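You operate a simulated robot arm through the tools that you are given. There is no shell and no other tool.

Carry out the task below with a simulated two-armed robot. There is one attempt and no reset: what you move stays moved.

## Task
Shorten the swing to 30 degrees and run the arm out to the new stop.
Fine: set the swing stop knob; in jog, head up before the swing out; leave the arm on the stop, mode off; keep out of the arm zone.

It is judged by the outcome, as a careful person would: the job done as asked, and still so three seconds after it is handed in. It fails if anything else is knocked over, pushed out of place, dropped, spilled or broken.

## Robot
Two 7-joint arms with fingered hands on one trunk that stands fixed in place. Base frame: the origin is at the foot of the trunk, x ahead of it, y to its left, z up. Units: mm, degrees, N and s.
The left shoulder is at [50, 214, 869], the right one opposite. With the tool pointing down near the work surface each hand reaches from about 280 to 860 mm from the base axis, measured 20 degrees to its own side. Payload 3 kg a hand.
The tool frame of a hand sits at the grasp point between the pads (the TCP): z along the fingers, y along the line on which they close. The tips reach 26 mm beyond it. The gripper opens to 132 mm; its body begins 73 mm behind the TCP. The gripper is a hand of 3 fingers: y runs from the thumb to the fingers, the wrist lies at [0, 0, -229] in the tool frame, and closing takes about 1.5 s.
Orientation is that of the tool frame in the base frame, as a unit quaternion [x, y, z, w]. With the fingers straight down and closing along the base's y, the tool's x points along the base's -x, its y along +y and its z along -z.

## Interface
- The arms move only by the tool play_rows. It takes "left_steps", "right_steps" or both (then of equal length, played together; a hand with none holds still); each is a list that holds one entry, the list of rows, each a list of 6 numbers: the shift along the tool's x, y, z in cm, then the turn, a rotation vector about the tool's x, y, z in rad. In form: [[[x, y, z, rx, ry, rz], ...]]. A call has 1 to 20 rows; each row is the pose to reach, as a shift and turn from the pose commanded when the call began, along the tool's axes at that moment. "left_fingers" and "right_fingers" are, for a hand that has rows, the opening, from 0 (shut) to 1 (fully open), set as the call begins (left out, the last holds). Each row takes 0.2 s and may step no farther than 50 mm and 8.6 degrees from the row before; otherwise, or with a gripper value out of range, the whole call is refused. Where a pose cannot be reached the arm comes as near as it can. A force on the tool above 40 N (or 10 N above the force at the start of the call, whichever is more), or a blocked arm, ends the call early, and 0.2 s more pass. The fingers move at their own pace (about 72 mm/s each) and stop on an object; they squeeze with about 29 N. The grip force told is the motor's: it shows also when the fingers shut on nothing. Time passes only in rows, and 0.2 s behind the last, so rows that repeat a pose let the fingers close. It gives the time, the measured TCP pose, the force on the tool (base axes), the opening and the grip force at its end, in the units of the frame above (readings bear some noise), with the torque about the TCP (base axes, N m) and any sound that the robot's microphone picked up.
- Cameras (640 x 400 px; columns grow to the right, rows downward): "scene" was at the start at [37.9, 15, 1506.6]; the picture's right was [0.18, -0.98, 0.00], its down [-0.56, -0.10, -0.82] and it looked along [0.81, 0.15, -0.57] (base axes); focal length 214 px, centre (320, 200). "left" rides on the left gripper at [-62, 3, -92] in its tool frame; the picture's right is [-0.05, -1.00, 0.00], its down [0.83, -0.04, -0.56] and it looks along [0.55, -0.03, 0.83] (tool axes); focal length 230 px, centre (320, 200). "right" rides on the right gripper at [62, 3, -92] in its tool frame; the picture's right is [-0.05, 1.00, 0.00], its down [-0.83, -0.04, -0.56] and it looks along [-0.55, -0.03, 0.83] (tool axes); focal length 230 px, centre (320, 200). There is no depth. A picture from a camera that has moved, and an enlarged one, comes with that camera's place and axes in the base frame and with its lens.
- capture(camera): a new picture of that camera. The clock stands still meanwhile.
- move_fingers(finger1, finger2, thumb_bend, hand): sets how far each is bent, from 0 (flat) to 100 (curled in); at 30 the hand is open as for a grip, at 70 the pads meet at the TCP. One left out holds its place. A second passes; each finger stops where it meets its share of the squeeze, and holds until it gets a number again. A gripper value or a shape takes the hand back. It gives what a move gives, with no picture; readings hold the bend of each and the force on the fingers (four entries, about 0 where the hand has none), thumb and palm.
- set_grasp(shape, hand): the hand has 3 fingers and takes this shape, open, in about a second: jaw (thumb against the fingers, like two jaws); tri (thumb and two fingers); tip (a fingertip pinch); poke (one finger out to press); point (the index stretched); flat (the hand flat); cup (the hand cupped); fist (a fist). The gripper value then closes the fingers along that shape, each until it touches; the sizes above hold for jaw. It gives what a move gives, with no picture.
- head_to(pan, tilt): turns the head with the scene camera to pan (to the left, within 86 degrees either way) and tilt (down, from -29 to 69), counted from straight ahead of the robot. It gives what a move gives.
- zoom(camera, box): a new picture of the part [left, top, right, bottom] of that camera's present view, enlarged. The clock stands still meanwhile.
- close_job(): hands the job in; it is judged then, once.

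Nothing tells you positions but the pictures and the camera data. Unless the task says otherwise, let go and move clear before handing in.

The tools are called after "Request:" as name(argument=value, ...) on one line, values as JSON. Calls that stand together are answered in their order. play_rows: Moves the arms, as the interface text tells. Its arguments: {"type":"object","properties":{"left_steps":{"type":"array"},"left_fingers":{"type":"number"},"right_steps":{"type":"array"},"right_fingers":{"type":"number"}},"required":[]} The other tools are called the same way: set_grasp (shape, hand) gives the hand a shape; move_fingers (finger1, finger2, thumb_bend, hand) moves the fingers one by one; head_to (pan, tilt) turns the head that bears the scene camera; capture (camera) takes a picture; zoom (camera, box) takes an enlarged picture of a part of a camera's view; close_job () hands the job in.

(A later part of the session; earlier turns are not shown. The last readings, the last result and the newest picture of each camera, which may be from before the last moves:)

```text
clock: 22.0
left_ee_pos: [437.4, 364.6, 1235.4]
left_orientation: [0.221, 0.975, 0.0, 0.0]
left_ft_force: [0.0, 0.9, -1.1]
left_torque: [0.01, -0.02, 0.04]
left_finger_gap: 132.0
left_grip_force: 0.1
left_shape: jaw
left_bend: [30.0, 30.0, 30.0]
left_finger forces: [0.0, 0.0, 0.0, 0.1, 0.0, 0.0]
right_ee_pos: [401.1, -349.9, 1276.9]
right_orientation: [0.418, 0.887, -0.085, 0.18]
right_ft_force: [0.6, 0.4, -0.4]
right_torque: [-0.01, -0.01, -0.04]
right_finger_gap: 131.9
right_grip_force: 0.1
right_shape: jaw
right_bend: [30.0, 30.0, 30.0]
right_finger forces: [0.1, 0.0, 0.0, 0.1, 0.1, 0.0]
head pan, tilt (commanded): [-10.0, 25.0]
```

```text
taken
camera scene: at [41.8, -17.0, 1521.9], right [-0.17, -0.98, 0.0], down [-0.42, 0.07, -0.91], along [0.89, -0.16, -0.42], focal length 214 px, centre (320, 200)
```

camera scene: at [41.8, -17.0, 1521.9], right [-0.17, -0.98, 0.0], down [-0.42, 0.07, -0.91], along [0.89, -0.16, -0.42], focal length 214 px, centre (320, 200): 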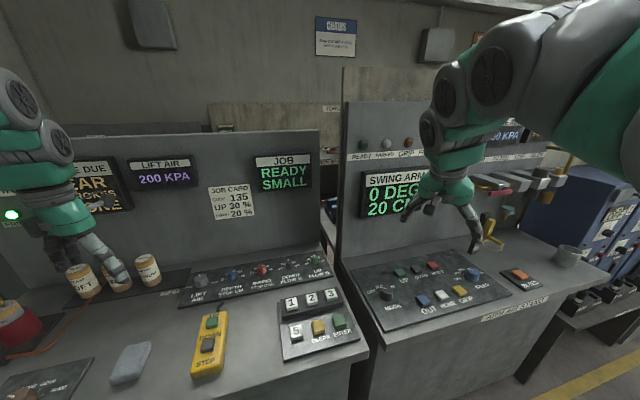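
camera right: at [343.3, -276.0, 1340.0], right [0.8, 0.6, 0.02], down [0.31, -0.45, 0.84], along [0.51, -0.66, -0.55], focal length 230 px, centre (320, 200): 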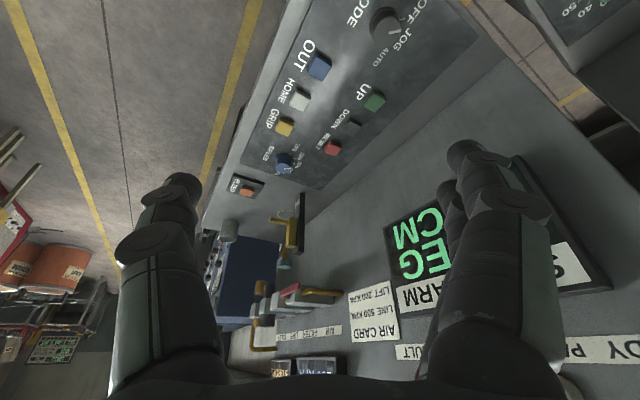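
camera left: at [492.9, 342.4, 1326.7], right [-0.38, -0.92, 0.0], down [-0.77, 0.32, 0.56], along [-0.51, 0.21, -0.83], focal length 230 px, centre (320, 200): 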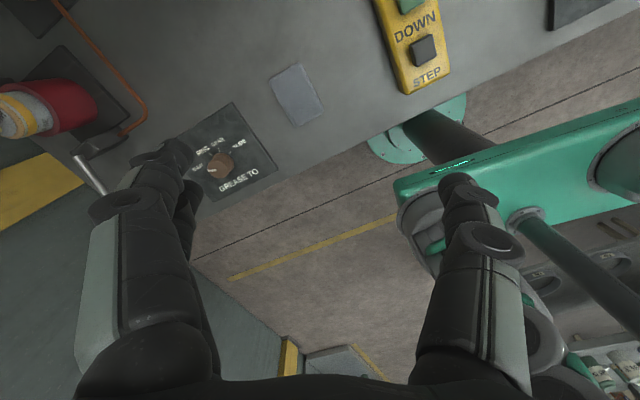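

The consoles ahead are all within reach; the moving swing arm may be one of the machines behind to the right. I zoom there to identify it before running it.

Request:
zoom(camera="scene", box=[470, 110, 640, 290])

Request:
head_to(pan=-86, tilt=10)

Request:
zoom(camera="scene", box=[340, 20, 640, 220])

Request:
zoom(camera="scene", box=[340, 200, 640, 400])

```text
2.22 times, centred on (555, 200) of scene
camera zoom: at [41.8, -17.0, 1521.9], right [-0.17, -0.98, 0.0], down [-0.42, 0.07, -0.91], along [0.89, -0.16, -0.42], focal length 477 px, centre (-202, 200)
```

zoom: 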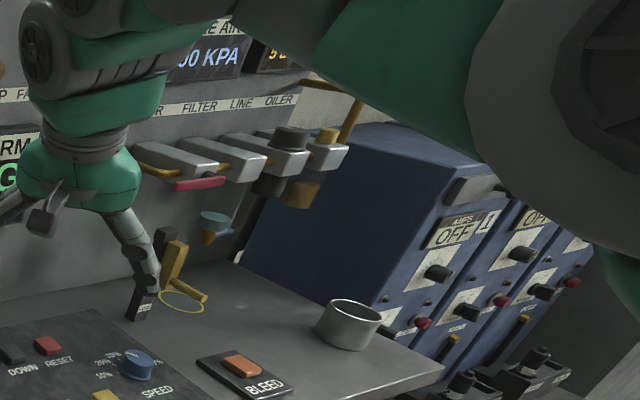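

```text
clock: 23.5
left_ee_pos: [437.2, 365.1, 1234.4]
left_orientation: [0.221, 0.975, 0.0, -0.001]
left_ft_force: [-0.3, -0.5, -0.9]
left_torque: [0.0, -0.02, -0.02]
left_finger_gap: 132.0
left_grip_force: 0.1
left_shape: jaw
left_bend: [30.0, 30.0, 30.0]
left_finger forces: [0.0, 0.1, 0.0, 0.0, 0.0, 0.1]
right_ee_pos: [401.4, -349.1, 1279.1]
right_orientation: [0.418, 0.886, -0.085, 0.18]
right_ft_force: [-0.2, 0.5, 0.6]
right_torque: [0.0, 0.01, -0.01]
right_finger_gap: 131.9
right_grip_force: 0.0
right_shape: jaw
right_bend: [30.0, 30.0, 30.0]
right_finger forces: [0.1, 0.0, 0.0, 0.0, 0.1, 0.0]
head pan, tilt (commanded): [-85.9, 10.0]
```

```text
2.00 times, centred on (490, 120) of scene
camera zoom: at [-42.3, -93.6, 1546.3], right [-1.0, -0.07, 0.0], down [-0.01, 0.17, -0.98], along [0.07, -0.98, -0.17], focal length 429 px, centre (-20, 360)
```

zoom: 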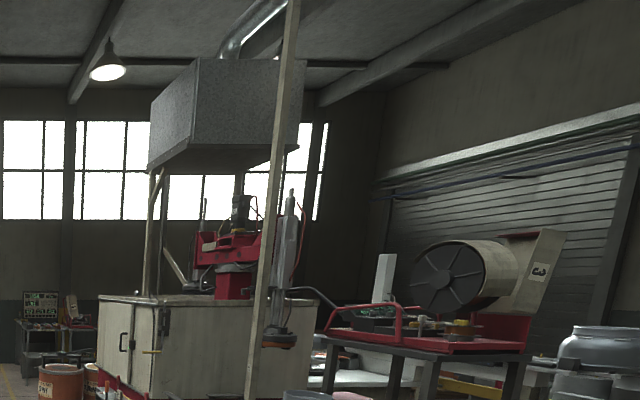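

```text
2.00 times, centred on (490, 300) of scene
camera zoom: at [-42.3, -93.6, 1546.3], right [-1.0, -0.07, 0.0], down [-0.01, 0.17, -0.98], along [0.07, -0.98, -0.17], focal length 429 px, centre (-20, 0)
```

zoom: 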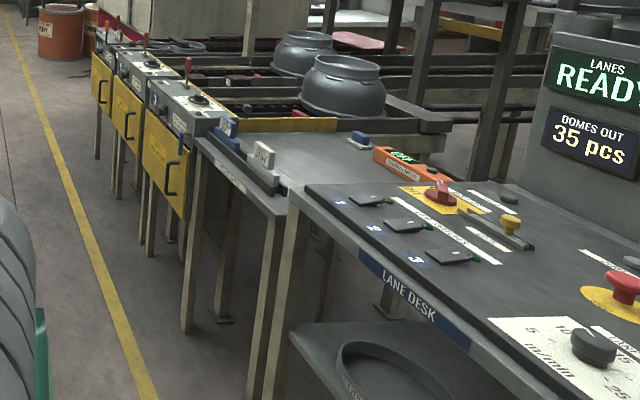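

The red arm with its hanging head is a separate machine several metres off to the right rear, so the consoles here are away from it. The swing knob appears to point to 45 now; next I bring the left hand, half closed, high above that knob to measure it with its own camera.

Request:
play_rows(left_steps=[[[-3.9, -1.07, 0, 0, 0, 0], [-7.8, -2.14, 0, 0, 0, 0], [-11.7, -3.2, 0, 0, 0, 0], [-15.6, -4.27, 1.5, 0, 0, 0], [-19.5, -5.34, 3.0, 0, 0, 0], [-23.4, -6.4, 4.5, 0, 0, 0], [-27.3, -7.5, 6.0, 0, 0, 0], [-31.2, -8.54, 7.5, 0, 0, 0], [-35.1, -9.6, 9.5, 0, 0, 0], [-39.0, -10.7, 11.5, 0, 0, 0]]], left_fingers=0.45)

Request:
capture(camera="left")

Request:
head_to(pan=5, tilt=30)

Request:
capture(camera="scene")

```text
clock: 25.7
left_ee_pos: [721.0, 115.6, 1118.5]
left_orientation: [0.22, 0.976, -0.001, 0.0]
left_ft_force: [0.8, 0.7, -0.3]
left_torque: [0.01, 0.04, 0.0]
left_finger_gap: 59.8
left_grip_force: 0.1
left_shape: jaw
left_bend: [73.0, 73.0, 70.0]
left_finger forces: [0.0, 0.0, 0.0, 0.1, 0.0, 0.0]
left hand out of reach, approached as far as the arm can: row 9, 10
right_ee_pos: [400.6, -350.1, 1277.9]
right_orientation: [0.418, 0.887, -0.085, 0.18]
right_ft_force: [0.3, 0.3, -0.7]
right_torque: [-0.01, 0.0, 0.0]
right_finger_gap: 131.8
right_grip_force: 0.1
right_shape: jaw
right_bend: [30.0, 30.0, 30.0]
right_finger forces: [0.1, 0.1, 0.1, 0.1, 0.0, 0.0]
head pan, tilt (commanded): [-85.9, 10.0]
```

```text
taken
camera left: at [777.5, 91.9, 1210.2], right [-0.38, -0.92, 0.0], down [-0.77, 0.32, 0.56], along [-0.51, 0.21, -0.83], focal length 230 px, centre (320, 200)
```

left: 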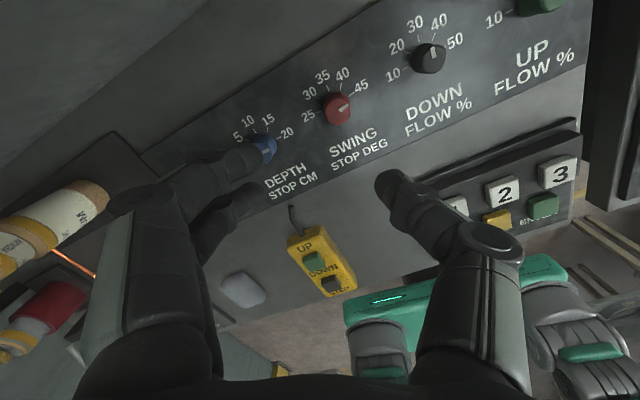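

```text
clock: 27.4
left_ee_pos: [721.3, 115.9, 1118.2]
left_orientation: [0.221, 0.975, 0.0, 0.0]
left_ft_force: [-0.1, -0.2, 0.1]
left_torque: [-0.02, -0.03, -0.03]
left_finger_gap: 59.9
left_grip_force: 0.0
left_shape: jaw
left_bend: [73.0, 73.0, 70.0]
left_finger forces: [0.1, 0.0, 0.0, 0.0, 0.0, 0.0]
right_ee_pos: [401.0, -349.0, 1277.6]
right_orientation: [0.418, 0.886, -0.085, 0.18]
right_ft_force: [0.2, 0.0, 0.3]
right_torque: [-0.01, 0.02, -0.01]
right_finger_gap: 131.8
right_grip_force: 0.0
right_shape: jaw
right_bend: [30.0, 30.0, 30.0]
right_finger forces: [0.1, 0.1, 0.0, 0.0, 0.0, 0.0]
head pan, tilt (commanded): [5.0, 30.0]
```

```text
taken
camera scene: at [41.2, 6.9, 1514.0], right [0.09, -1.0, 0.0], down [-0.5, -0.04, -0.87], along [0.86, 0.07, -0.5], focal length 214 px, centre (320, 200)
```

scene: 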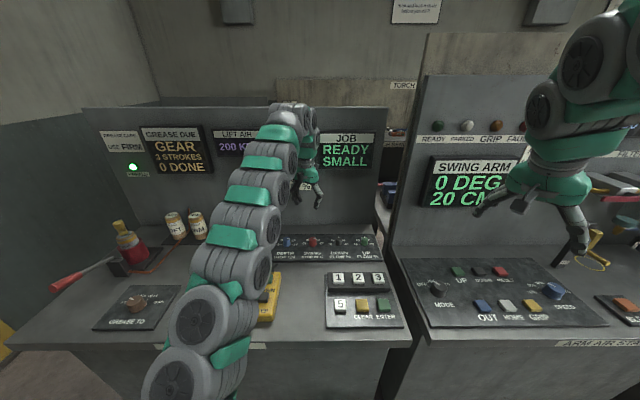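

The left camera sees the red SWING STOP knob clear with all its labels 25 to 45. I zoom in to read the pointer.

Request:
zoom(camera="left", box=[290, 60, 386, 120])

Request:
zoom(camera="left", box=[240, 40, 440, 165])

Request:
zoom(camera="scene", box=[270, 225, 350, 275])

```text
6.67 times, centred on (338, 90) of left
camera zoom: at [777.2, 92.0, 1210.4], right [-0.38, -0.92, 0.0], down [-0.77, 0.32, 0.56], along [-0.51, 0.21, -0.83], focal length 1534 px, centre (200, 933)
```

zoom: 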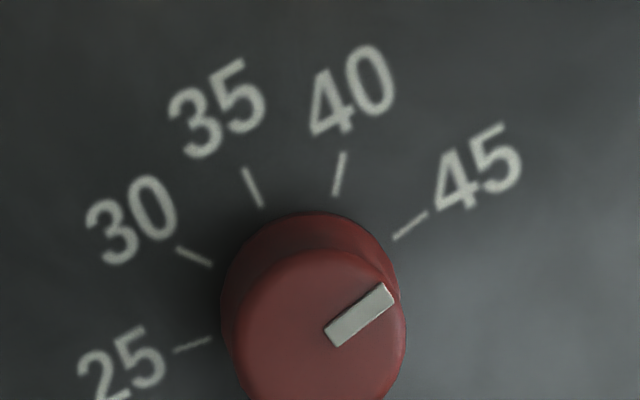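

```text
3.20 times, centred on (340, 102) of left
camera zoom: at [777.2, 92.0, 1210.4], right [-0.38, -0.92, 0.0], down [-0.77, 0.32, 0.56], along [-0.51, 0.21, -0.83], focal length 736 px, centre (256, 512)
```

zoom: 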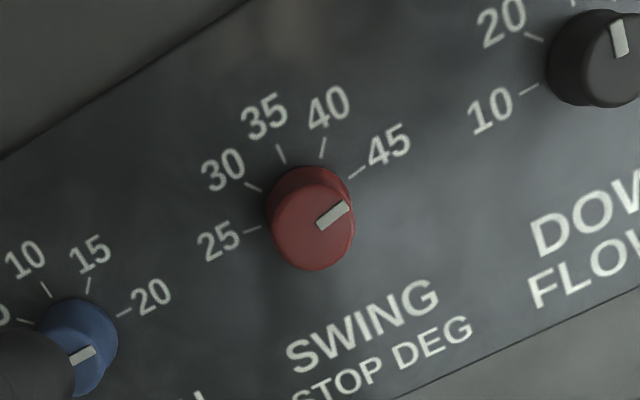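

```text
8.00 times, centred on (310, 250) of scene
camera zoom: at [41.2, 6.9, 1514.0], right [0.09, -1.0, 0.0], down [-0.5, -0.04, -0.87], along [0.86, 0.07, -0.5], focal length 1716 px, centre (400, -200)
```

zoom: 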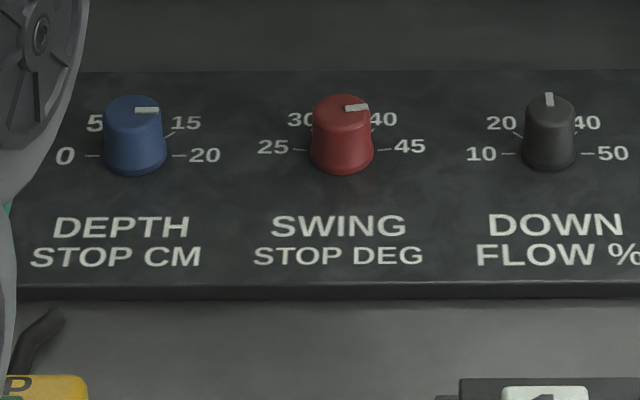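

The ticks confirm the pointer stands on 45, with marks about 45° apart, and the knob top sits near (717, 95, 942) with the panel at z about 910. I lower the hand to a safe height to see what pose the arm now counts from.

Request:
play_rows(left_steps=[[[0, 0, 2.0, 0, 0, 0], [0, 0, 4.0, 0, 0, 0], [0, 0, 6.0, 0, 0, 0]]])

```text
clock: 28.2
left_ee_pos: [720.9, 115.3, 1059.3]
left_orientation: [0.221, 0.975, 0.0, 0.001]
left_ft_force: [0.7, -0.3, 0.1]
left_torque: [-0.02, 0.0, 0.0]
left_finger_gap: 59.7
left_grip_force: 0.1
left_shape: jaw
left_bend: [73.0, 73.0, 70.0]
left_finger forces: [0.0, 0.1, 0.1, 0.0, 0.1, 0.0]
right_ee_pos: [401.0, -349.3, 1277.8]
right_orientation: [0.418, 0.886, -0.084, 0.18]
right_ft_force: [0.8, -0.4, 0.2]
right_torque: [-0.03, 0.0, -0.01]
right_finger_gap: 132.0
right_grip_force: 0.1
right_shape: jaw
right_bend: [30.0, 30.0, 30.0]
right_finger forces: [0.0, 0.0, 0.0, 0.0, 0.0, 0.0]
head pan, tilt (commanded): [5.0, 30.0]
```

The arm counts from where it actually is. I now centre above the knob at z ≈ 1020 and turn the hand clockwise by 40° to give room for the counter-clockwise turn.

Request:
play_rows(left_steps=[[[-0.1, -0.4, 0.8, 0, 0, 0.14], [-0.2, -0.8, 1.6, 0, 0, 0.28], [-0.3, -1.2, 2.4, 0, 0, 0.42], [-0.4, -1.6, 3.2, 0, 0, 0.56], [-0.5, -2.0, 4.0, 0, 0, 0.7]]])

Request:
capture(camera="left")

Request:
zoom(camera="scene", box=[240, 130, 400, 290])

```text
clock: 29.4
left_ee_pos: [716.0, 94.3, 1021.0]
left_orientation: [0.543, 0.84, 0.001, 0.001]
left_ft_force: [-0.4, -0.4, -0.3]
left_torque: [0.01, -0.02, 0.01]
left_finger_gap: 59.8
left_grip_force: 0.1
left_shape: jaw
left_bend: [73.0, 73.0, 70.0]
left_finger forces: [0.0, 0.1, 0.1, 0.1, 0.0, 0.0]
right_ee_pos: [401.0, -349.3, 1277.9]
right_orientation: [0.418, 0.887, -0.085, 0.179]
right_ft_force: [0.1, 0.8, 0.2]
right_torque: [0.01, 0.04, 0.05]
right_finger_gap: 131.8
right_grip_force: 0.1
right_shape: jaw
right_bend: [30.0, 30.0, 30.0]
right_finger forces: [0.0, 0.1, 0.0, 0.1, 0.0, 0.0]
head pan, tilt (commanded): [5.0, 30.0]
```

```text
taken
camera left: at [744.4, 40.7, 1111.5], right [-0.89, -0.46, 0.0], down [-0.38, 0.74, 0.56], along [-0.25, 0.49, -0.83], focal length 230 px, centre (320, 200)
```

left: 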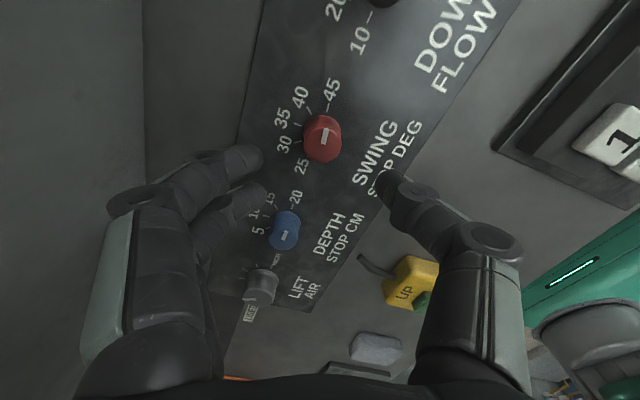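

```text
2.50 times, centred on (320, 210) of scene
camera zoom: at [41.2, 7.0, 1514.0], right [0.09, -1.0, 0.0], down [-0.5, -0.04, -0.87], along [0.86, 0.08, -0.5], focal length 536 px, centre (320, 175)
```

zoom: 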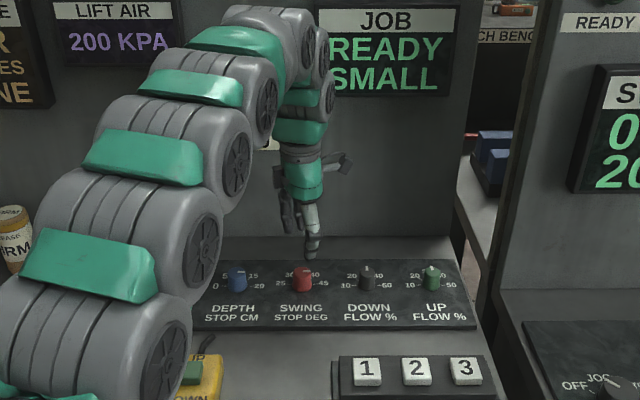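

The hand turned without trouble, and the knob sits almost in line below the fingers. I zoom to check the centring before descending.

Request:
zoom(camera="left", box=[272, 90, 368, 150])

Request:
zoom(camera="left", box=[256, 100, 384, 180])

```text
6.67 times, centred on (320, 120) of left
camera zoom: at [744.4, 40.7, 1111.5], right [-0.89, -0.46, 0.0], down [-0.38, 0.74, 0.56], along [-0.25, 0.49, -0.83], focal length 1534 px, centre (320, 733)
```

zoom: 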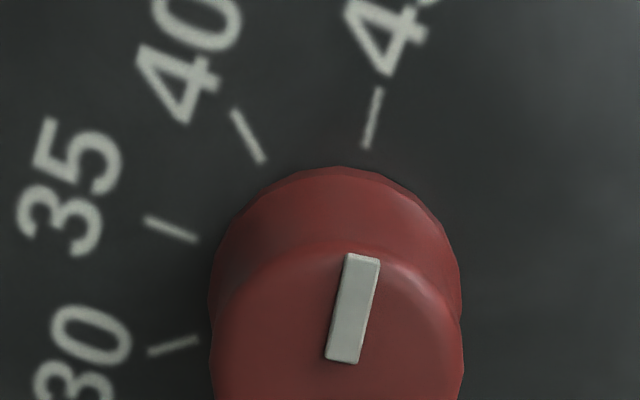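

```text
5.00 times, centred on (320, 140) of left
camera zoom: at [744.4, 40.7, 1111.5], right [-0.89, -0.46, 0.0], down [-0.38, 0.74, 0.56], along [-0.25, 0.49, -0.83], focal length 1150 px, centre (320, 500)
```

zoom: 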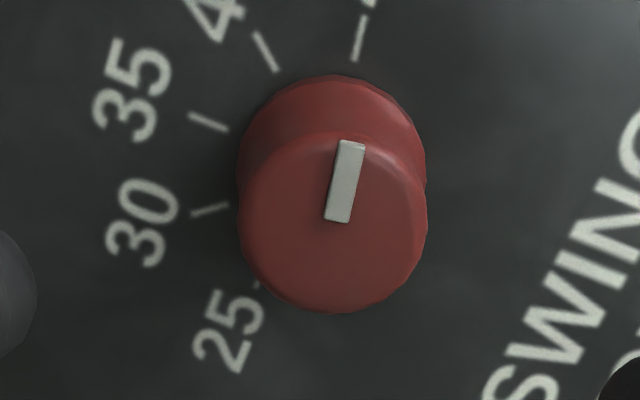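

The knob centre lies about 2 mm off in tool y, and the marks are 40° apart, so 45 to 30 is a 120° counter-clockwise turn. I descend around the knob with that small correction, fingers still open to 60 mm.

Request:
play_rows(left_steps=[[[0.03, -0.1, 2.0, 0, 0, 0], [0.05, -0.2, 4.0, 0, 0, 0], [0.05, -0.2, 6.0, 0, 0, 0], [0.05, -0.2, 7.4, 0, 0, 0]]])

Request:
capture(camera="left")

Request:
zoom(camera="scene", box=[270, 200, 366, 260])

```text
clock: 30.4
left_ee_pos: [714.5, 94.5, 944.7]
left_orientation: [0.542, 0.84, 0.0, 0.001]
left_ft_force: [0.3, -0.3, 0.0]
left_torque: [0.0, 0.0, 0.0]
left_finger_gap: 60.0
left_grip_force: 0.0
left_shape: jaw
left_bend: [73.0, 73.0, 70.0]
left_finger forces: [0.0, 0.1, 0.1, 0.0, 0.0, 0.0]
right_ee_pos: [401.2, -349.7, 1278.5]
right_orientation: [0.418, 0.887, -0.085, 0.179]
right_ft_force: [0.0, 0.1, -0.2]
right_torque: [-0.01, 0.02, 0.03]
right_finger_gap: 131.8
right_grip_force: 0.0
right_shape: jaw
right_bend: [30.0, 30.0, 30.0]
right_finger forces: [0.0, 0.0, 0.0, 0.0, 0.0, 0.0]
head pan, tilt (commanded): [5.0, 30.0]
```

```text
taken
camera left: at [742.4, 40.2, 1037.7], right [-0.89, -0.46, 0.0], down [-0.38, 0.74, 0.55], along [-0.25, 0.49, -0.83], focal length 230 px, centre (320, 200)
```

left: 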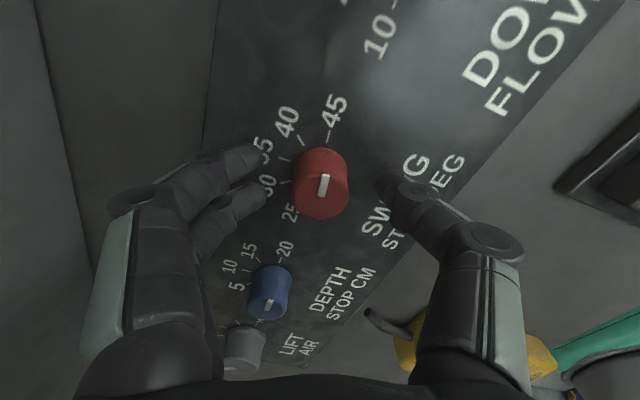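

```text
6.67 times, centred on (318, 230) of scene
camera zoom: at [41.2, 7.0, 1514.0], right [0.09, -1.0, 0.0], down [-0.5, -0.04, -0.87], along [0.86, 0.08, -0.5], focal length 1430 px, centre (333, 0)
```

zoom: 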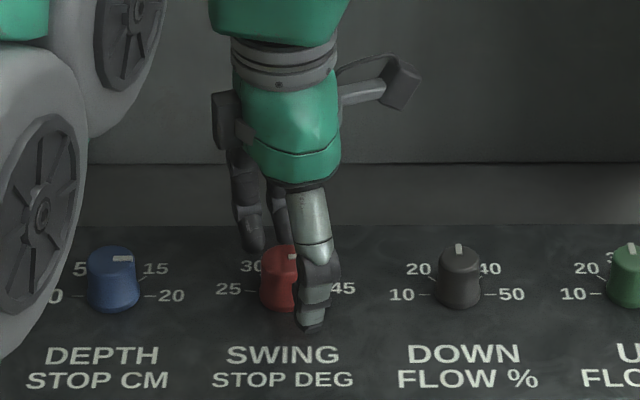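

The fingers straddle the knob with the knob centred at the grasp point and clear of its neighbours. I close on it now.

Request:
play_rows(left_steps=[[[0, 0, 0, 0, 0, 0], [0, 0, 0, 0, 0, 0], [0, 0, 0, 0, 0, 0], [0, 0, 0, 0, 0, 0], [0, 0, 0, 0, 0, 0]]], left_fingers=0.0)

Request:
capture(camera="left")

Request:
zoom(camera="scene", box=[270, 200, 366, 260])

```text
clock: 31.6
left_ee_pos: [714.9, 94.6, 945.5]
left_orientation: [0.541, 0.841, -0.001, 0.001]
left_ft_force: [2.2, -2.4, -4.1]
left_torque: [0.02, -0.06, 0.05]
left_finger_gap: 21.1
left_grip_force: 28.8
left_shape: jaw
left_bend: [72.0, 73.0, 70.0]
left_finger forces: [12.5, 13.6, 0.0, 0.1, 25.2, 0.1]
right_ee_pos: [400.3, -349.8, 1279.1]
right_orientation: [0.418, 0.887, -0.085, 0.18]
right_ft_force: [1.2, 0.1, 0.0]
right_torque: [-0.01, -0.02, -0.03]
right_finger_gap: 132.0
right_grip_force: 0.1
right_shape: jaw
right_bend: [30.0, 30.0, 30.0]
right_finger forces: [0.0, 0.1, 0.0, 0.0, 0.1, 0.0]
head pan, tilt (commanded): [5.0, 30.0]
```

```text
taken
camera left: at [742.2, 40.1, 1037.6], right [-0.89, -0.46, 0.0], down [-0.38, 0.74, 0.55], along [-0.26, 0.49, -0.83], focal length 230 px, centre (320, 200)
```

left: 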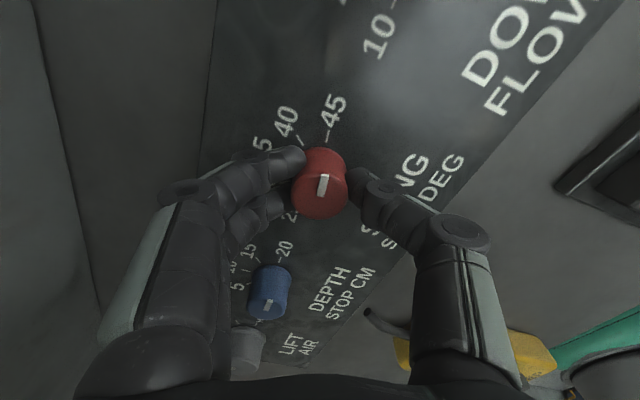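

```text
6.67 times, centred on (318, 230) of scene
camera zoom: at [41.3, 6.9, 1513.9], right [0.09, -1.0, 0.0], down [-0.5, -0.04, -0.87], along [0.86, 0.08, -0.5], focal length 1430 px, centre (333, 0)
```

zoom: 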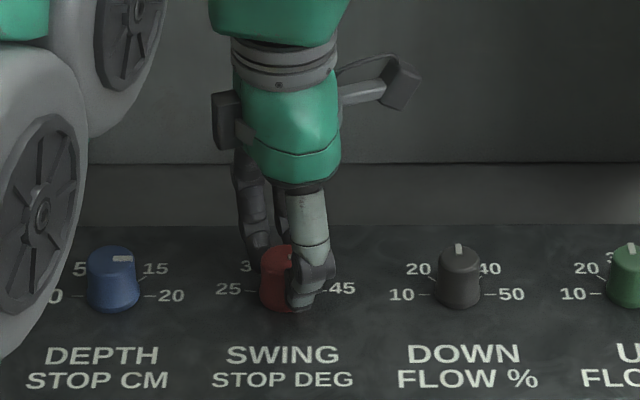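

All three fingers hold the knob with about 13 N each. I turn counter-clockwise (from above) by one step, 40°, and check.

Request:
play_rows(left_steps=[[[0, 0, 0, 0, 0, -0.1], [0, 0, 0, 0, 0, -0.2], [0, 0, 0, 0, 0, -0.3], [0, 0, 0, 0, 0, -0.4], [0, 0, 0, 0, 0, -0.5], [0, 0, 0, 0, 0, -0.6], [0, 0, 0, 0, 0, -0.7]]])

Request:
capture(camera="left")

Request:
zoom(camera="scene", box=[270, 200, 366, 260])

```text
clock: 33.2
left_ee_pos: [715.1, 95.2, 945.9]
left_orientation: [0.219, 0.976, 0.0, 0.0]
left_ft_force: [12.0, -1.1, -5.9]
left_torque: [0.07, -0.32, 0.0]
left_finger_gap: 20.8
left_grip_force: 29.0
left_shape: jaw
left_bend: [72.0, 72.0, 70.0]
left_finger forces: [17.5, 14.0, 0.0, 0.0, 24.6, 0.0]
right_ee_pos: [401.6, -348.8, 1279.4]
right_orientation: [0.418, 0.886, -0.085, 0.179]
right_ft_force: [0.3, 0.3, 0.0]
right_torque: [0.03, -0.01, -0.01]
right_finger_gap: 131.8
right_grip_force: 0.0
right_shape: jaw
right_bend: [30.0, 30.0, 30.0]
right_finger forces: [0.1, 0.0, 0.1, 0.1, 0.0, 0.1]
head pan, tilt (commanded): [5.0, 30.0]
```

```text
taken
camera left: at [771.4, 71.8, 1037.9], right [-0.38, -0.92, 0.0], down [-0.77, 0.32, 0.55], along [-0.51, 0.21, -0.83], focal length 230 px, centre (320, 200)
```

left: 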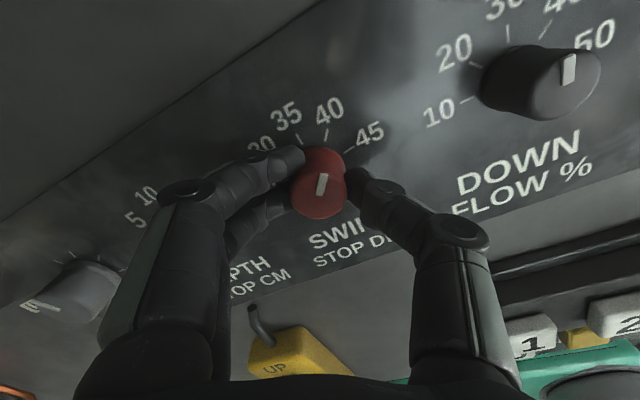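

```text
6.67 times, centred on (318, 230) of scene
camera zoom: at [41.5, 7.0, 1513.9], right [0.09, -1.0, 0.0], down [-0.5, -0.04, -0.87], along [0.86, 0.08, -0.5], focal length 1430 px, centre (333, 0)
```

zoom: 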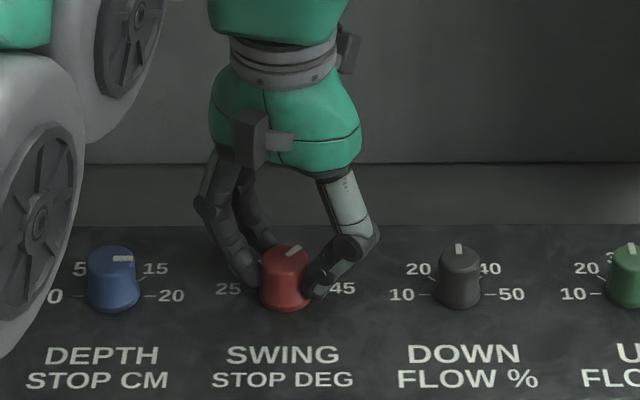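

The knob follows the hand and now points to 40. There's a 12 N side pull, so I shift the hand about 2 mm forward while turning the remaining 80°.

Request:
play_rows(left_steps=[[[-0.05, 0.05, 0, 0, 0, -0.1], [-0.1, 0.1, 0, 0, 0, -0.2], [-0.15, 0.15, 0, 0, 0, -0.3], [-0.15, 0.15, 0, 0, 0, -0.4], [-0.15, 0.15, 0, 0, 0, -0.5], [-0.15, 0.15, 0, 0, 0, -0.6], [-0.15, 0.15, 0, 0, 0, -0.7]]])

Request:
capture(camera="left")

Request:
zoom(camera="scene", box=[270, 200, 366, 260])

```text
clock: 34.8
left_ee_pos: [716.8, 96.5, 945.4]
left_orientation: [-0.129, 0.992, 0.0, 0.0]
left_ft_force: [-7.2, 4.9, 1.2]
left_torque: [0.18, 0.15, 0.0]
left_finger_gap: 20.7
left_grip_force: 28.6
left_shape: jaw
left_bend: [72.0, 72.0, 70.0]
left_finger forces: [14.6, 18.2, 0.0, 0.0, 23.6, 0.0]
right_ee_pos: [400.1, -348.7, 1277.4]
right_orientation: [0.418, 0.887, -0.085, 0.179]
right_ft_force: [0.7, 0.0, 0.8]
right_torque: [0.03, 0.02, 0.03]
right_finger_gap: 131.8
right_grip_force: 0.0
right_shape: jaw
right_bend: [30.0, 30.0, 30.0]
right_finger forces: [0.0, 0.0, 0.0, 0.0, 0.0, 0.0]
head pan, tilt (commanded): [5.0, 30.0]
```

```text
taken
camera left: at [774.7, 115.1, 1037.4], right [0.3, -0.95, 0.0], down [-0.79, -0.25, 0.56], along [-0.53, -0.17, -0.83], focal length 230 px, centre (320, 200)
```

left: 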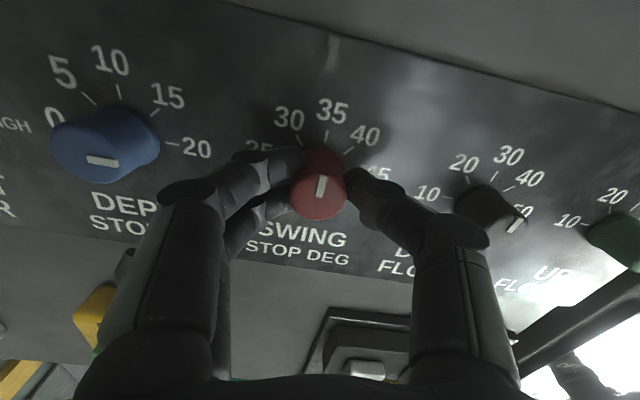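

```text
6.67 times, centred on (318, 230) of scene
camera zoom: at [41.1, 7.1, 1514.0], right [0.09, -1.0, 0.0], down [-0.5, -0.04, -0.87], along [0.86, 0.08, -0.5], focal length 1430 px, centre (333, 0)
```

zoom: 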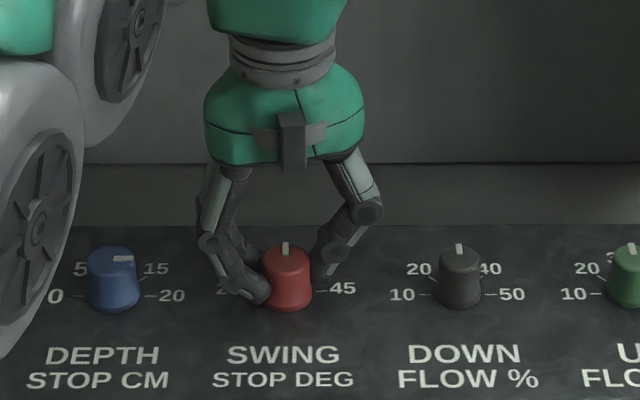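

It now points to 35. I turn the last 40° to 30, easing the hand back slightly to lower the side force.

Request:
play_rows(left_steps=[[[0.03, 0.03, 0, 0, 0, -0.1], [0.06, 0.06, 0, 0, 0, -0.2], [0.06, 0.06, 0, 0, 0, -0.3], [0.06, 0.06, 0, 0, 0, -0.4], [0.06, 0.06, 0, 0, 0, -0.5], [0.06, 0.06, 0, 0, 0, -0.6], [0.06, 0.06, 0, 0, 0, -0.7]]])

Request:
capture(camera="left")

Request:
zoom(camera="scene", box=[270, 200, 366, 260])

Request:
zoom(camera="left", box=[256, 100, 384, 240])

```text
clock: 36.4
left_ee_pos: [716.0, 96.6, 945.9]
left_orientation: [-0.461, 0.888, 0.0, 0.001]
left_ft_force: [1.4, 16.4, -2.1]
left_torque: [0.37, 0.05, -0.09]
left_finger_gap: 20.8
left_grip_force: 29.4
left_shape: jaw
left_bend: [72.0, 72.0, 70.0]
left_finger forces: [20.0, 15.8, 0.1, 0.1, 23.9, 0.0]
right_ee_pos: [401.8, -349.3, 1278.3]
right_orientation: [0.418, 0.887, -0.085, 0.179]
right_ft_force: [0.6, -0.1, -0.3]
right_torque: [-0.02, -0.04, 0.01]
right_finger_gap: 131.9
right_grip_force: 0.0
right_shape: jaw
right_bend: [30.0, 30.0, 30.0]
right_finger forces: [0.1, 0.0, 0.1, 0.0, 0.0, 0.1]
head pan, tilt (commanded): [5.0, 30.0]
```

```text
taken
camera left: at [748.3, 149.5, 1037.8], right [0.85, -0.53, 0.0], down [-0.44, -0.7, 0.55], along [-0.3, -0.47, -0.83], focal length 230 px, centre (320, 200)
```

left: 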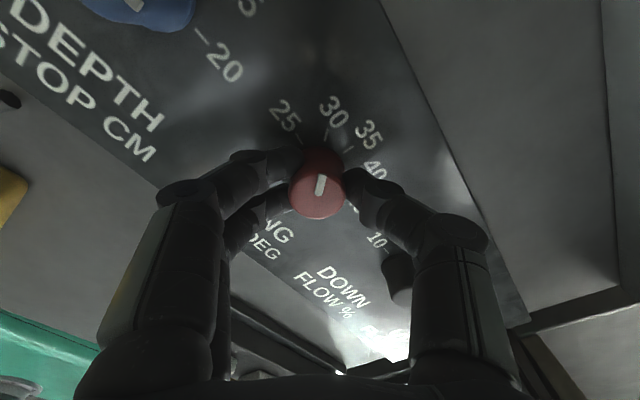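

```text
6.67 times, centred on (318, 230) of scene
camera zoom: at [41.2, 7.3, 1513.9], right [0.09, -1.0, 0.0], down [-0.5, -0.04, -0.87], along [0.86, 0.08, -0.5], focal length 1430 px, centre (333, 0)
```

zoom: 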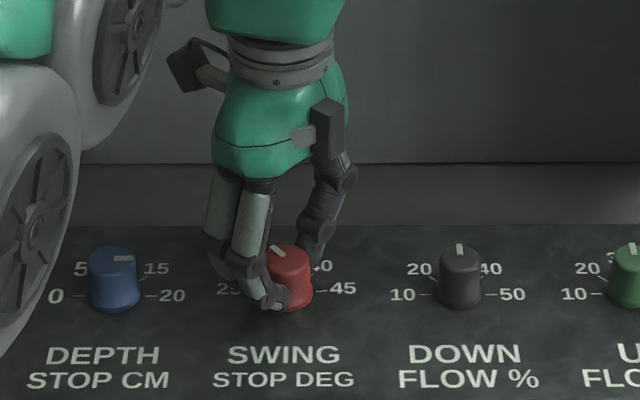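

```text
2.86 times, centred on (320, 170) of left
camera zoom: at [748.3, 149.5, 1037.8], right [0.85, -0.53, 0.0], down [-0.44, -0.7, 0.55], along [-0.3, -0.47, -0.83], focal length 657 px, centre (320, 286)
```

zoom: 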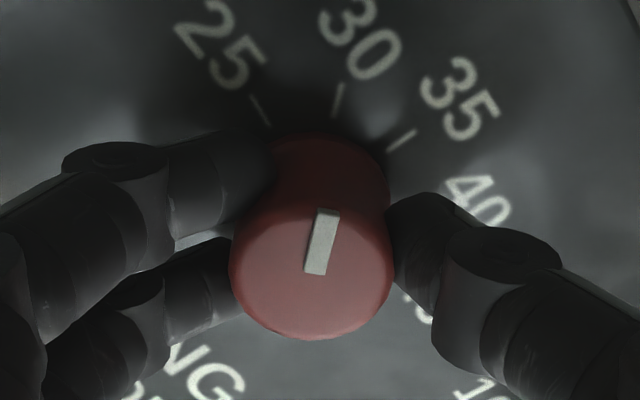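

The pointer now lies along the 30 tick. I open the fingers, lift straight up and verify from above.

Request:
play_rows(left_steps=[[[0, 0, 0, 0, 0, 0], [0, 0, 0, 0, 0, 0], [0, 0, 0, 0, 0, 0], [0, 0, 0, 0, 0, 0], [0, 0, -2.5, 0, 0, 0], [0, 0, -5, 0, 0, 0], [0, 0, -7.5, 0, 0, 0]]], left_fingers=0.45)

Request:
capture(camera="left")

Request:
zoom(camera="left", box=[256, 70, 384, 180])

Request:
zoom(camera="scene", box=[270, 220, 366, 260])

```text
clock: 38.0
left_ee_pos: [716.2, 96.7, 1022.6]
left_orientation: [-0.46, 0.888, 0.0, 0.0]
left_ft_force: [-0.1, 0.0, 0.2]
left_torque: [0.04, 0.02, -0.02]
left_finger_gap: 59.0
left_grip_force: 0.2
left_shape: jaw
left_bend: [73.0, 73.0, 70.0]
left_finger forces: [0.0, 0.0, 0.0, 0.0, 0.0, 0.0]
right_ee_pos: [402.0, -350.5, 1278.5]
right_orientation: [0.418, 0.887, -0.084, 0.18]
right_ft_force: [0.7, 0.1, 1.0]
right_torque: [-0.02, 0.04, 0.0]
right_finger_gap: 131.8
right_grip_force: 0.0
right_shape: jaw
right_bend: [30.0, 30.0, 30.0]
right_finger forces: [0.1, 0.1, 0.1, 0.1, 0.1, 0.1]
head pan, tilt (commanded): [5.0, 30.0]
```

```text
taken
camera left: at [748.0, 148.4, 1113.5], right [0.85, -0.53, 0.0], down [-0.44, -0.7, 0.56], along [-0.3, -0.47, -0.83], focal length 230 px, centre (320, 200)
```

left: 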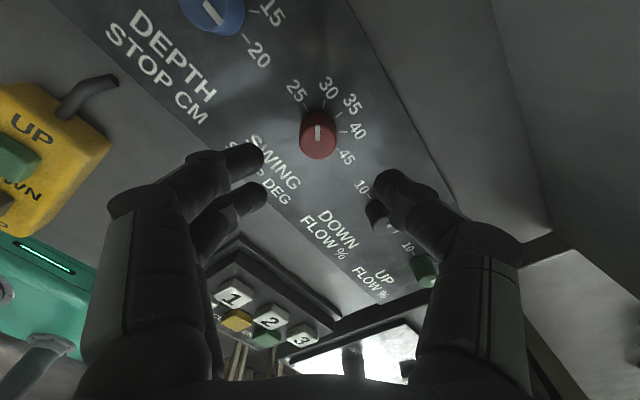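

```text
3.64 times, centred on (320, 125) of left
camera zoom: at [748.0, 148.4, 1113.5], right [0.85, -0.53, 0.0], down [-0.44, -0.7, 0.56], along [-0.3, -0.47, -0.83], focal length 837 px, centre (320, 473)
```

zoom: 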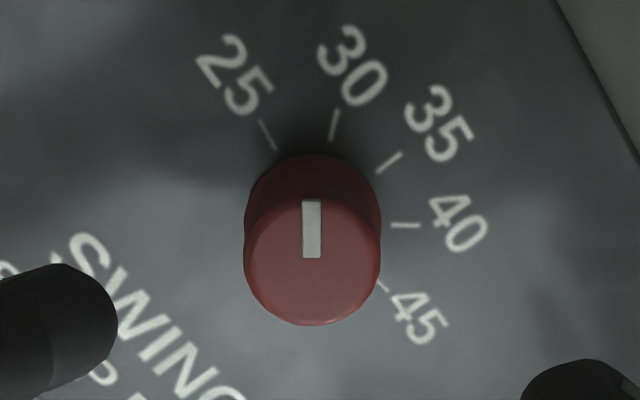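

```text
6.67 times, centred on (318, 240) of scene
camera zoom: at [41.2, 7.0, 1513.9], right [0.09, -1.0, 0.0], down [-0.5, -0.04, -0.87], along [0.86, 0.08, -0.5], focal length 1430 px, centre (333, -67)
```

zoom: 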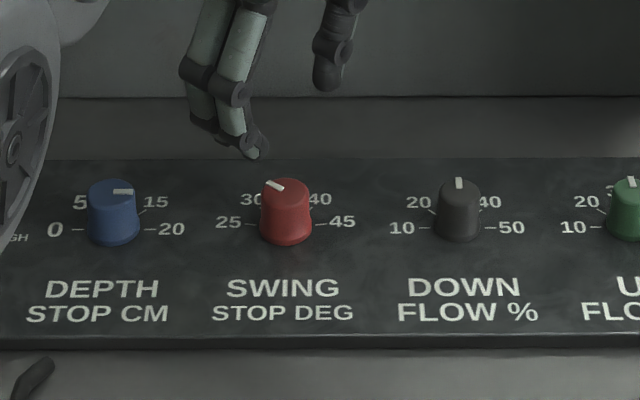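

After release the knob drifted about 12° past the 30 mark towards 25 — the opening fingers dragged it. I go back down with a small centring shift, re-grip and turn it back clockwise.

Request:
play_rows(left_steps=[[[-0.07, 0.04, 2.5, 0, 0, 0], [-0.14, 0.08, 5, 0, 0, 0], [-0.14, 0.08, 7.5, 0, 0, 0]]], left_fingers=0.45)

Request:
play_rows(left_steps=[[[0, 0, 0, 0, 0, 0], [0, 0, 0, 0, 0, 0], [0, 0, 0, 0, 0, 0], [0, 0, 0, 0, 0, 0], [0, 0, 0, 0, 0, 0]]], left_fingers=0.15)

Request:
zoom(camera="left", box=[256, 100, 384, 240])

```text
clock: 38.8
left_ee_pos: [717.4, 96.7, 945.6]
left_orientation: [-0.459, 0.888, 0.0, -0.001]
left_ft_force: [-0.4, -0.4, 0.7]
left_torque: [-0.02, -0.01, -0.02]
left_finger_gap: 58.9
left_grip_force: 0.0
left_shape: jaw
left_bend: [73.0, 73.0, 70.0]
left_finger forces: [0.0, 0.0, 0.0, 0.1, 0.1, 0.1]
right_ee_pos: [402.2, -349.1, 1278.7]
right_orientation: [0.418, 0.887, -0.084, 0.179]
right_ft_force: [-0.4, 0.4, 0.0]
right_torque: [-0.01, 0.02, -0.01]
right_finger_gap: 132.0
right_grip_force: 0.0
right_shape: jaw
right_bend: [30.0, 30.0, 30.0]
right_finger forces: [0.1, 0.0, 0.1, 0.0, 0.0, 0.1]
head pan, tilt (commanded): [5.0, 30.0]
```

```text
clock: 40.0
left_ee_pos: [716.6, 97.8, 945.5]
left_orientation: [-0.46, 0.888, 0.0, 0.001]
left_ft_force: [1.8, 1.1, -3.8]
left_torque: [0.04, -0.03, 0.01]
left_finger_gap: 21.0
left_grip_force: 29.4
left_shape: jaw
left_bend: [72.0, 73.0, 70.0]
left_finger forces: [12.8, 13.4, 0.1, 0.0, 25.8, 0.0]
right_ee_pos: [402.2, -349.5, 1279.6]
right_orientation: [0.417, 0.887, -0.084, 0.18]
right_ft_force: [0.2, 0.0, -0.3]
right_torque: [0.01, 0.0, 0.01]
right_finger_gap: 132.0
right_grip_force: 0.0
right_shape: jaw
right_bend: [30.0, 30.0, 30.0]
right_finger forces: [0.1, 0.1, 0.0, 0.0, 0.1, 0.1]
head pan, tilt (commanded): [5.0, 30.0]
```

```text
2.86 times, centred on (320, 170) of left
camera zoom: at [748.5, 149.8, 1037.1], right [0.85, -0.53, 0.0], down [-0.44, -0.7, 0.56], along [-0.3, -0.47, -0.83], focal length 657 px, centre (320, 286)
```

zoom: 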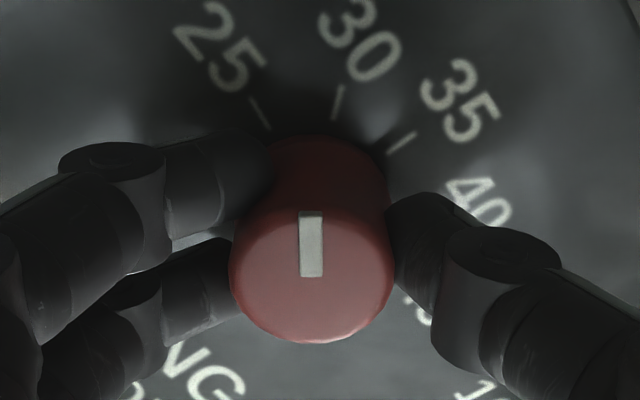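

The grip is well centred now with little side force. I turn clockwise by about 12.5° and look before releasing.

Request:
play_rows(left_steps=[[[0, 0, 0, 0, 0, 0.055], [0, 0, 0, 0, 0, 0.11], [0, 0, 0, 0, 0, 0.165], [0, 0, 0, 0, 0, 0.22], [0, 0, 0, 0, 0, 0.22]]])

Request:
zoom(camera="left", box=[256, 100, 384, 240])

```text
clock: 41.2
left_ee_pos: [716.0, 97.6, 946.0]
left_orientation: [-0.359, 0.933, 0.0, 0.0]
left_ft_force: [2.4, -2.1, -7.3]
left_torque: [-0.02, -0.02, -0.01]
left_finger_gap: 21.3
left_grip_force: 28.9
left_shape: jaw
left_bend: [72.0, 73.0, 70.0]
left_finger forces: [11.8, 12.9, 0.0, 0.0, 27.4, 0.1]
right_ee_pos: [401.6, -349.5, 1278.8]
right_orientation: [0.418, 0.886, -0.085, 0.18]
right_ft_force: [-0.2, 0.3, 0.4]
right_torque: [0.0, -0.01, -0.02]
right_finger_gap: 131.9
right_grip_force: 0.1
right_shape: jaw
right_bend: [30.0, 30.0, 30.0]
right_finger forces: [0.0, 0.0, 0.1, 0.0, 0.1, 0.0]
head pan, tilt (commanded): [5.0, 30.0]
```

```text
2.86 times, centred on (320, 170) of left
camera zoom: at [759.2, 141.0, 1037.4], right [0.71, -0.71, 0.0], down [-0.59, -0.59, 0.56], along [-0.39, -0.39, -0.83], focal length 657 px, centre (320, 286)
```

zoom: 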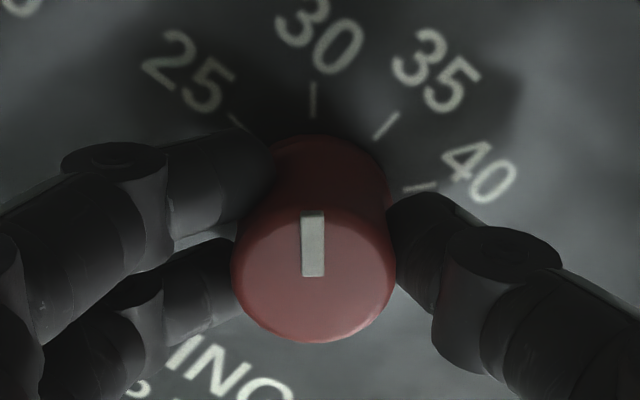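

Pointer and the 30 tick are now in one line. I open and lift again, then check.

Request:
play_rows(left_steps=[[[0, 0, 0, 0, 0, 0], [0, 0, 0, 0, 0, 0], [0, 0, 0, 0, 0, 0], [0, 0, 0, 0, 0, 0], [0, 0, -2.5, 0, 0, 0], [0, 0, -5, 0, 0, 0], [0, 0, -7.5, 0, 0, 0]]], left_fingers=0.45)

Request:
zoom(camera="left", box=[256, 70, 384, 180])

Request:
zoom(camera="scene", box=[270, 220, 366, 260])

```text
clock: 42.8
left_ee_pos: [715.0, 97.4, 1021.1]
left_orientation: [-0.36, 0.933, 0.0, 0.0]
left_ft_force: [0.2, -0.9, -0.4]
left_torque: [-0.02, -0.02, 0.0]
left_finger_gap: 59.1
left_grip_force: 0.1
left_shape: jaw
left_bend: [73.0, 73.0, 70.0]
left_finger forces: [0.1, 0.0, 0.0, 0.0, 0.0, 0.0]
right_ee_pos: [401.4, -350.3, 1278.4]
right_orientation: [0.418, 0.886, -0.084, 0.18]
right_ft_force: [-0.4, -1.0, 0.7]
right_torque: [0.0, -0.01, 0.0]
right_finger_gap: 131.7
right_grip_force: 0.1
right_shape: jaw
right_bend: [30.0, 30.0, 30.0]
right_finger forces: [0.0, 0.0, 0.0, 0.1, 0.0, 0.1]
head pan, tilt (commanded): [5.0, 30.0]
```

```text
3.64 times, centred on (320, 125) of left
camera zoom: at [758.0, 141.6, 1113.1], right [0.71, -0.71, 0.0], down [-0.59, -0.59, 0.56], along [-0.39, -0.39, -0.83], focal length 837 px, centre (320, 473)
```

zoom: 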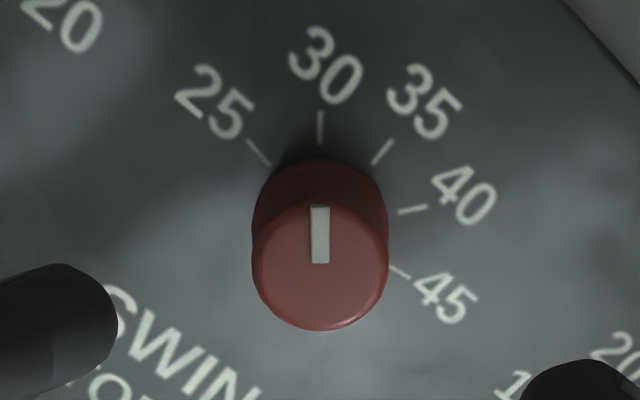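

```text
6.67 times, centred on (318, 240) of scene
camera zoom: at [41.2, 7.0, 1513.9], right [0.09, -1.0, 0.0], down [-0.5, -0.04, -0.87], along [0.86, 0.08, -0.5], focal length 1430 px, centre (333, -67)
```

zoom: 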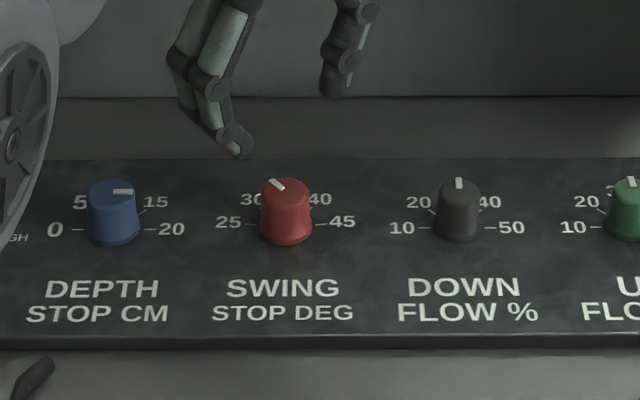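

The pointer sits exactly on 30 and stays there with the fingers clear. Now I take the left hand up and back to its parking place, turning the wrist back.

Request:
play_rows(left_steps=[[[0, 0, -4, 0, 0, 0.1], [0.6, 3.3, -7, 0, 0, 0.2], [1.2, 6.5, -10, 0, 0, 0.3], [1.9, 9.8, -12, 0, 0, 0.4], [2.5, 13, -14, 0, 0, 0.5], [3.1, 16.3, -16, 0, 0, 0.6], [3.7, 19.6, -18, 0, 0, 0.7], [4.3, 22.8, -20, 0, 0, 0.8], [5.0, 26.1, -20, 0, 0, 0.9], [5.6, 29.4, -20, 0, 0, 1.0], [6.2, 32.6, -20, 0, 0, 1.1]]])

Request:
head_to(pan=-15, tilt=35)

Request:
capture(camera="scene")

Request:
capture(camera="right")

```text
clock: 45.2
left_ee_pos: [451.3, 298.2, 1220.1]
left_orientation: [0.182, 0.983, -0.001, 0.001]
left_ft_force: [0.7, -0.3, -1.6]
left_torque: [0.0, 0.0, 0.01]
left_finger_gap: 59.2
left_grip_force: 0.1
left_shape: jaw
left_bend: [73.0, 73.0, 70.0]
left_finger forces: [0.1, 0.0, 0.0, 0.0, 0.0, 0.0]
right_ee_pos: [401.2, -348.9, 1278.3]
right_orientation: [0.418, 0.886, -0.084, 0.18]
right_ft_force: [-1.0, 0.1, 0.5]
right_torque: [-0.01, -0.02, 0.0]
right_finger_gap: 131.8
right_grip_force: 0.0
right_shape: jaw
right_bend: [30.0, 30.0, 30.0]
right_finger forces: [0.0, 0.0, 0.0, 0.1, 0.0, 0.0]
head pan, tilt (commanded): [5.0, 30.0]
```

```text
clock: 46.0
left_ee_pos: [451.7, 298.6, 1221.6]
left_orientation: [0.182, 0.983, 0.0, 0.0]
left_ft_force: [-0.3, -0.2, 0.3]
left_torque: [0.03, 0.01, 0.01]
left_finger_gap: 58.9
left_grip_force: 0.0
left_shape: jaw
left_bend: [73.0, 73.0, 70.0]
left_finger forces: [0.1, 0.1, 0.0, 0.0, 0.0, 0.0]
right_ee_pos: [401.7, -348.9, 1278.0]
right_orientation: [0.418, 0.887, -0.084, 0.18]
right_ft_force: [0.1, -0.1, 0.7]
right_torque: [0.01, -0.01, -0.02]
right_finger_gap: 131.8
right_grip_force: 0.0
right_shape: jaw
right_bend: [30.0, 30.0, 30.0]
right_finger forces: [0.0, 0.0, 0.0, 0.0, 0.1, 0.0]
head pan, tilt (commanded): [-15.0, 35.0]
```

```text
taken
camera scene: at [36.2, -23.6, 1506.2], right [-0.26, -0.97, 0.0], down [-0.55, 0.15, -0.82], along [0.79, -0.21, -0.57], focal length 214 px, centre (320, 200)
```

scene: 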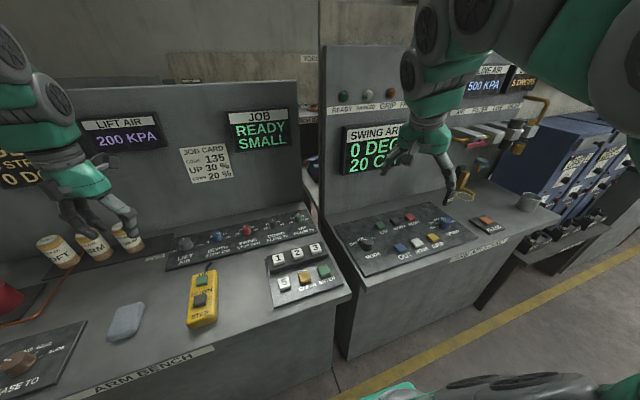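

```text
taken
camera right: at [343.4, -276.0, 1339.7], right [0.8, 0.6, 0.02], down [0.32, -0.45, 0.83], along [0.51, -0.66, -0.55], focal length 230 px, centre (320, 200)
```

right: 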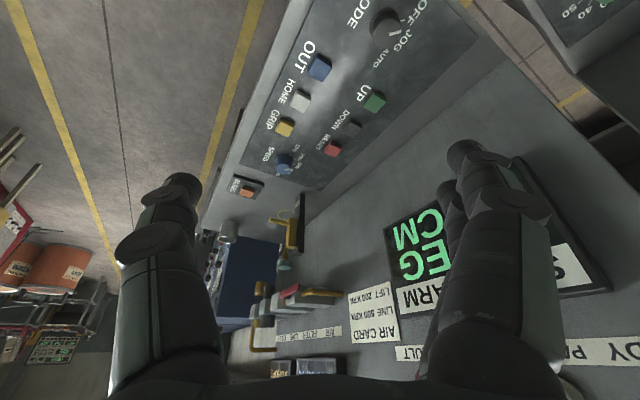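

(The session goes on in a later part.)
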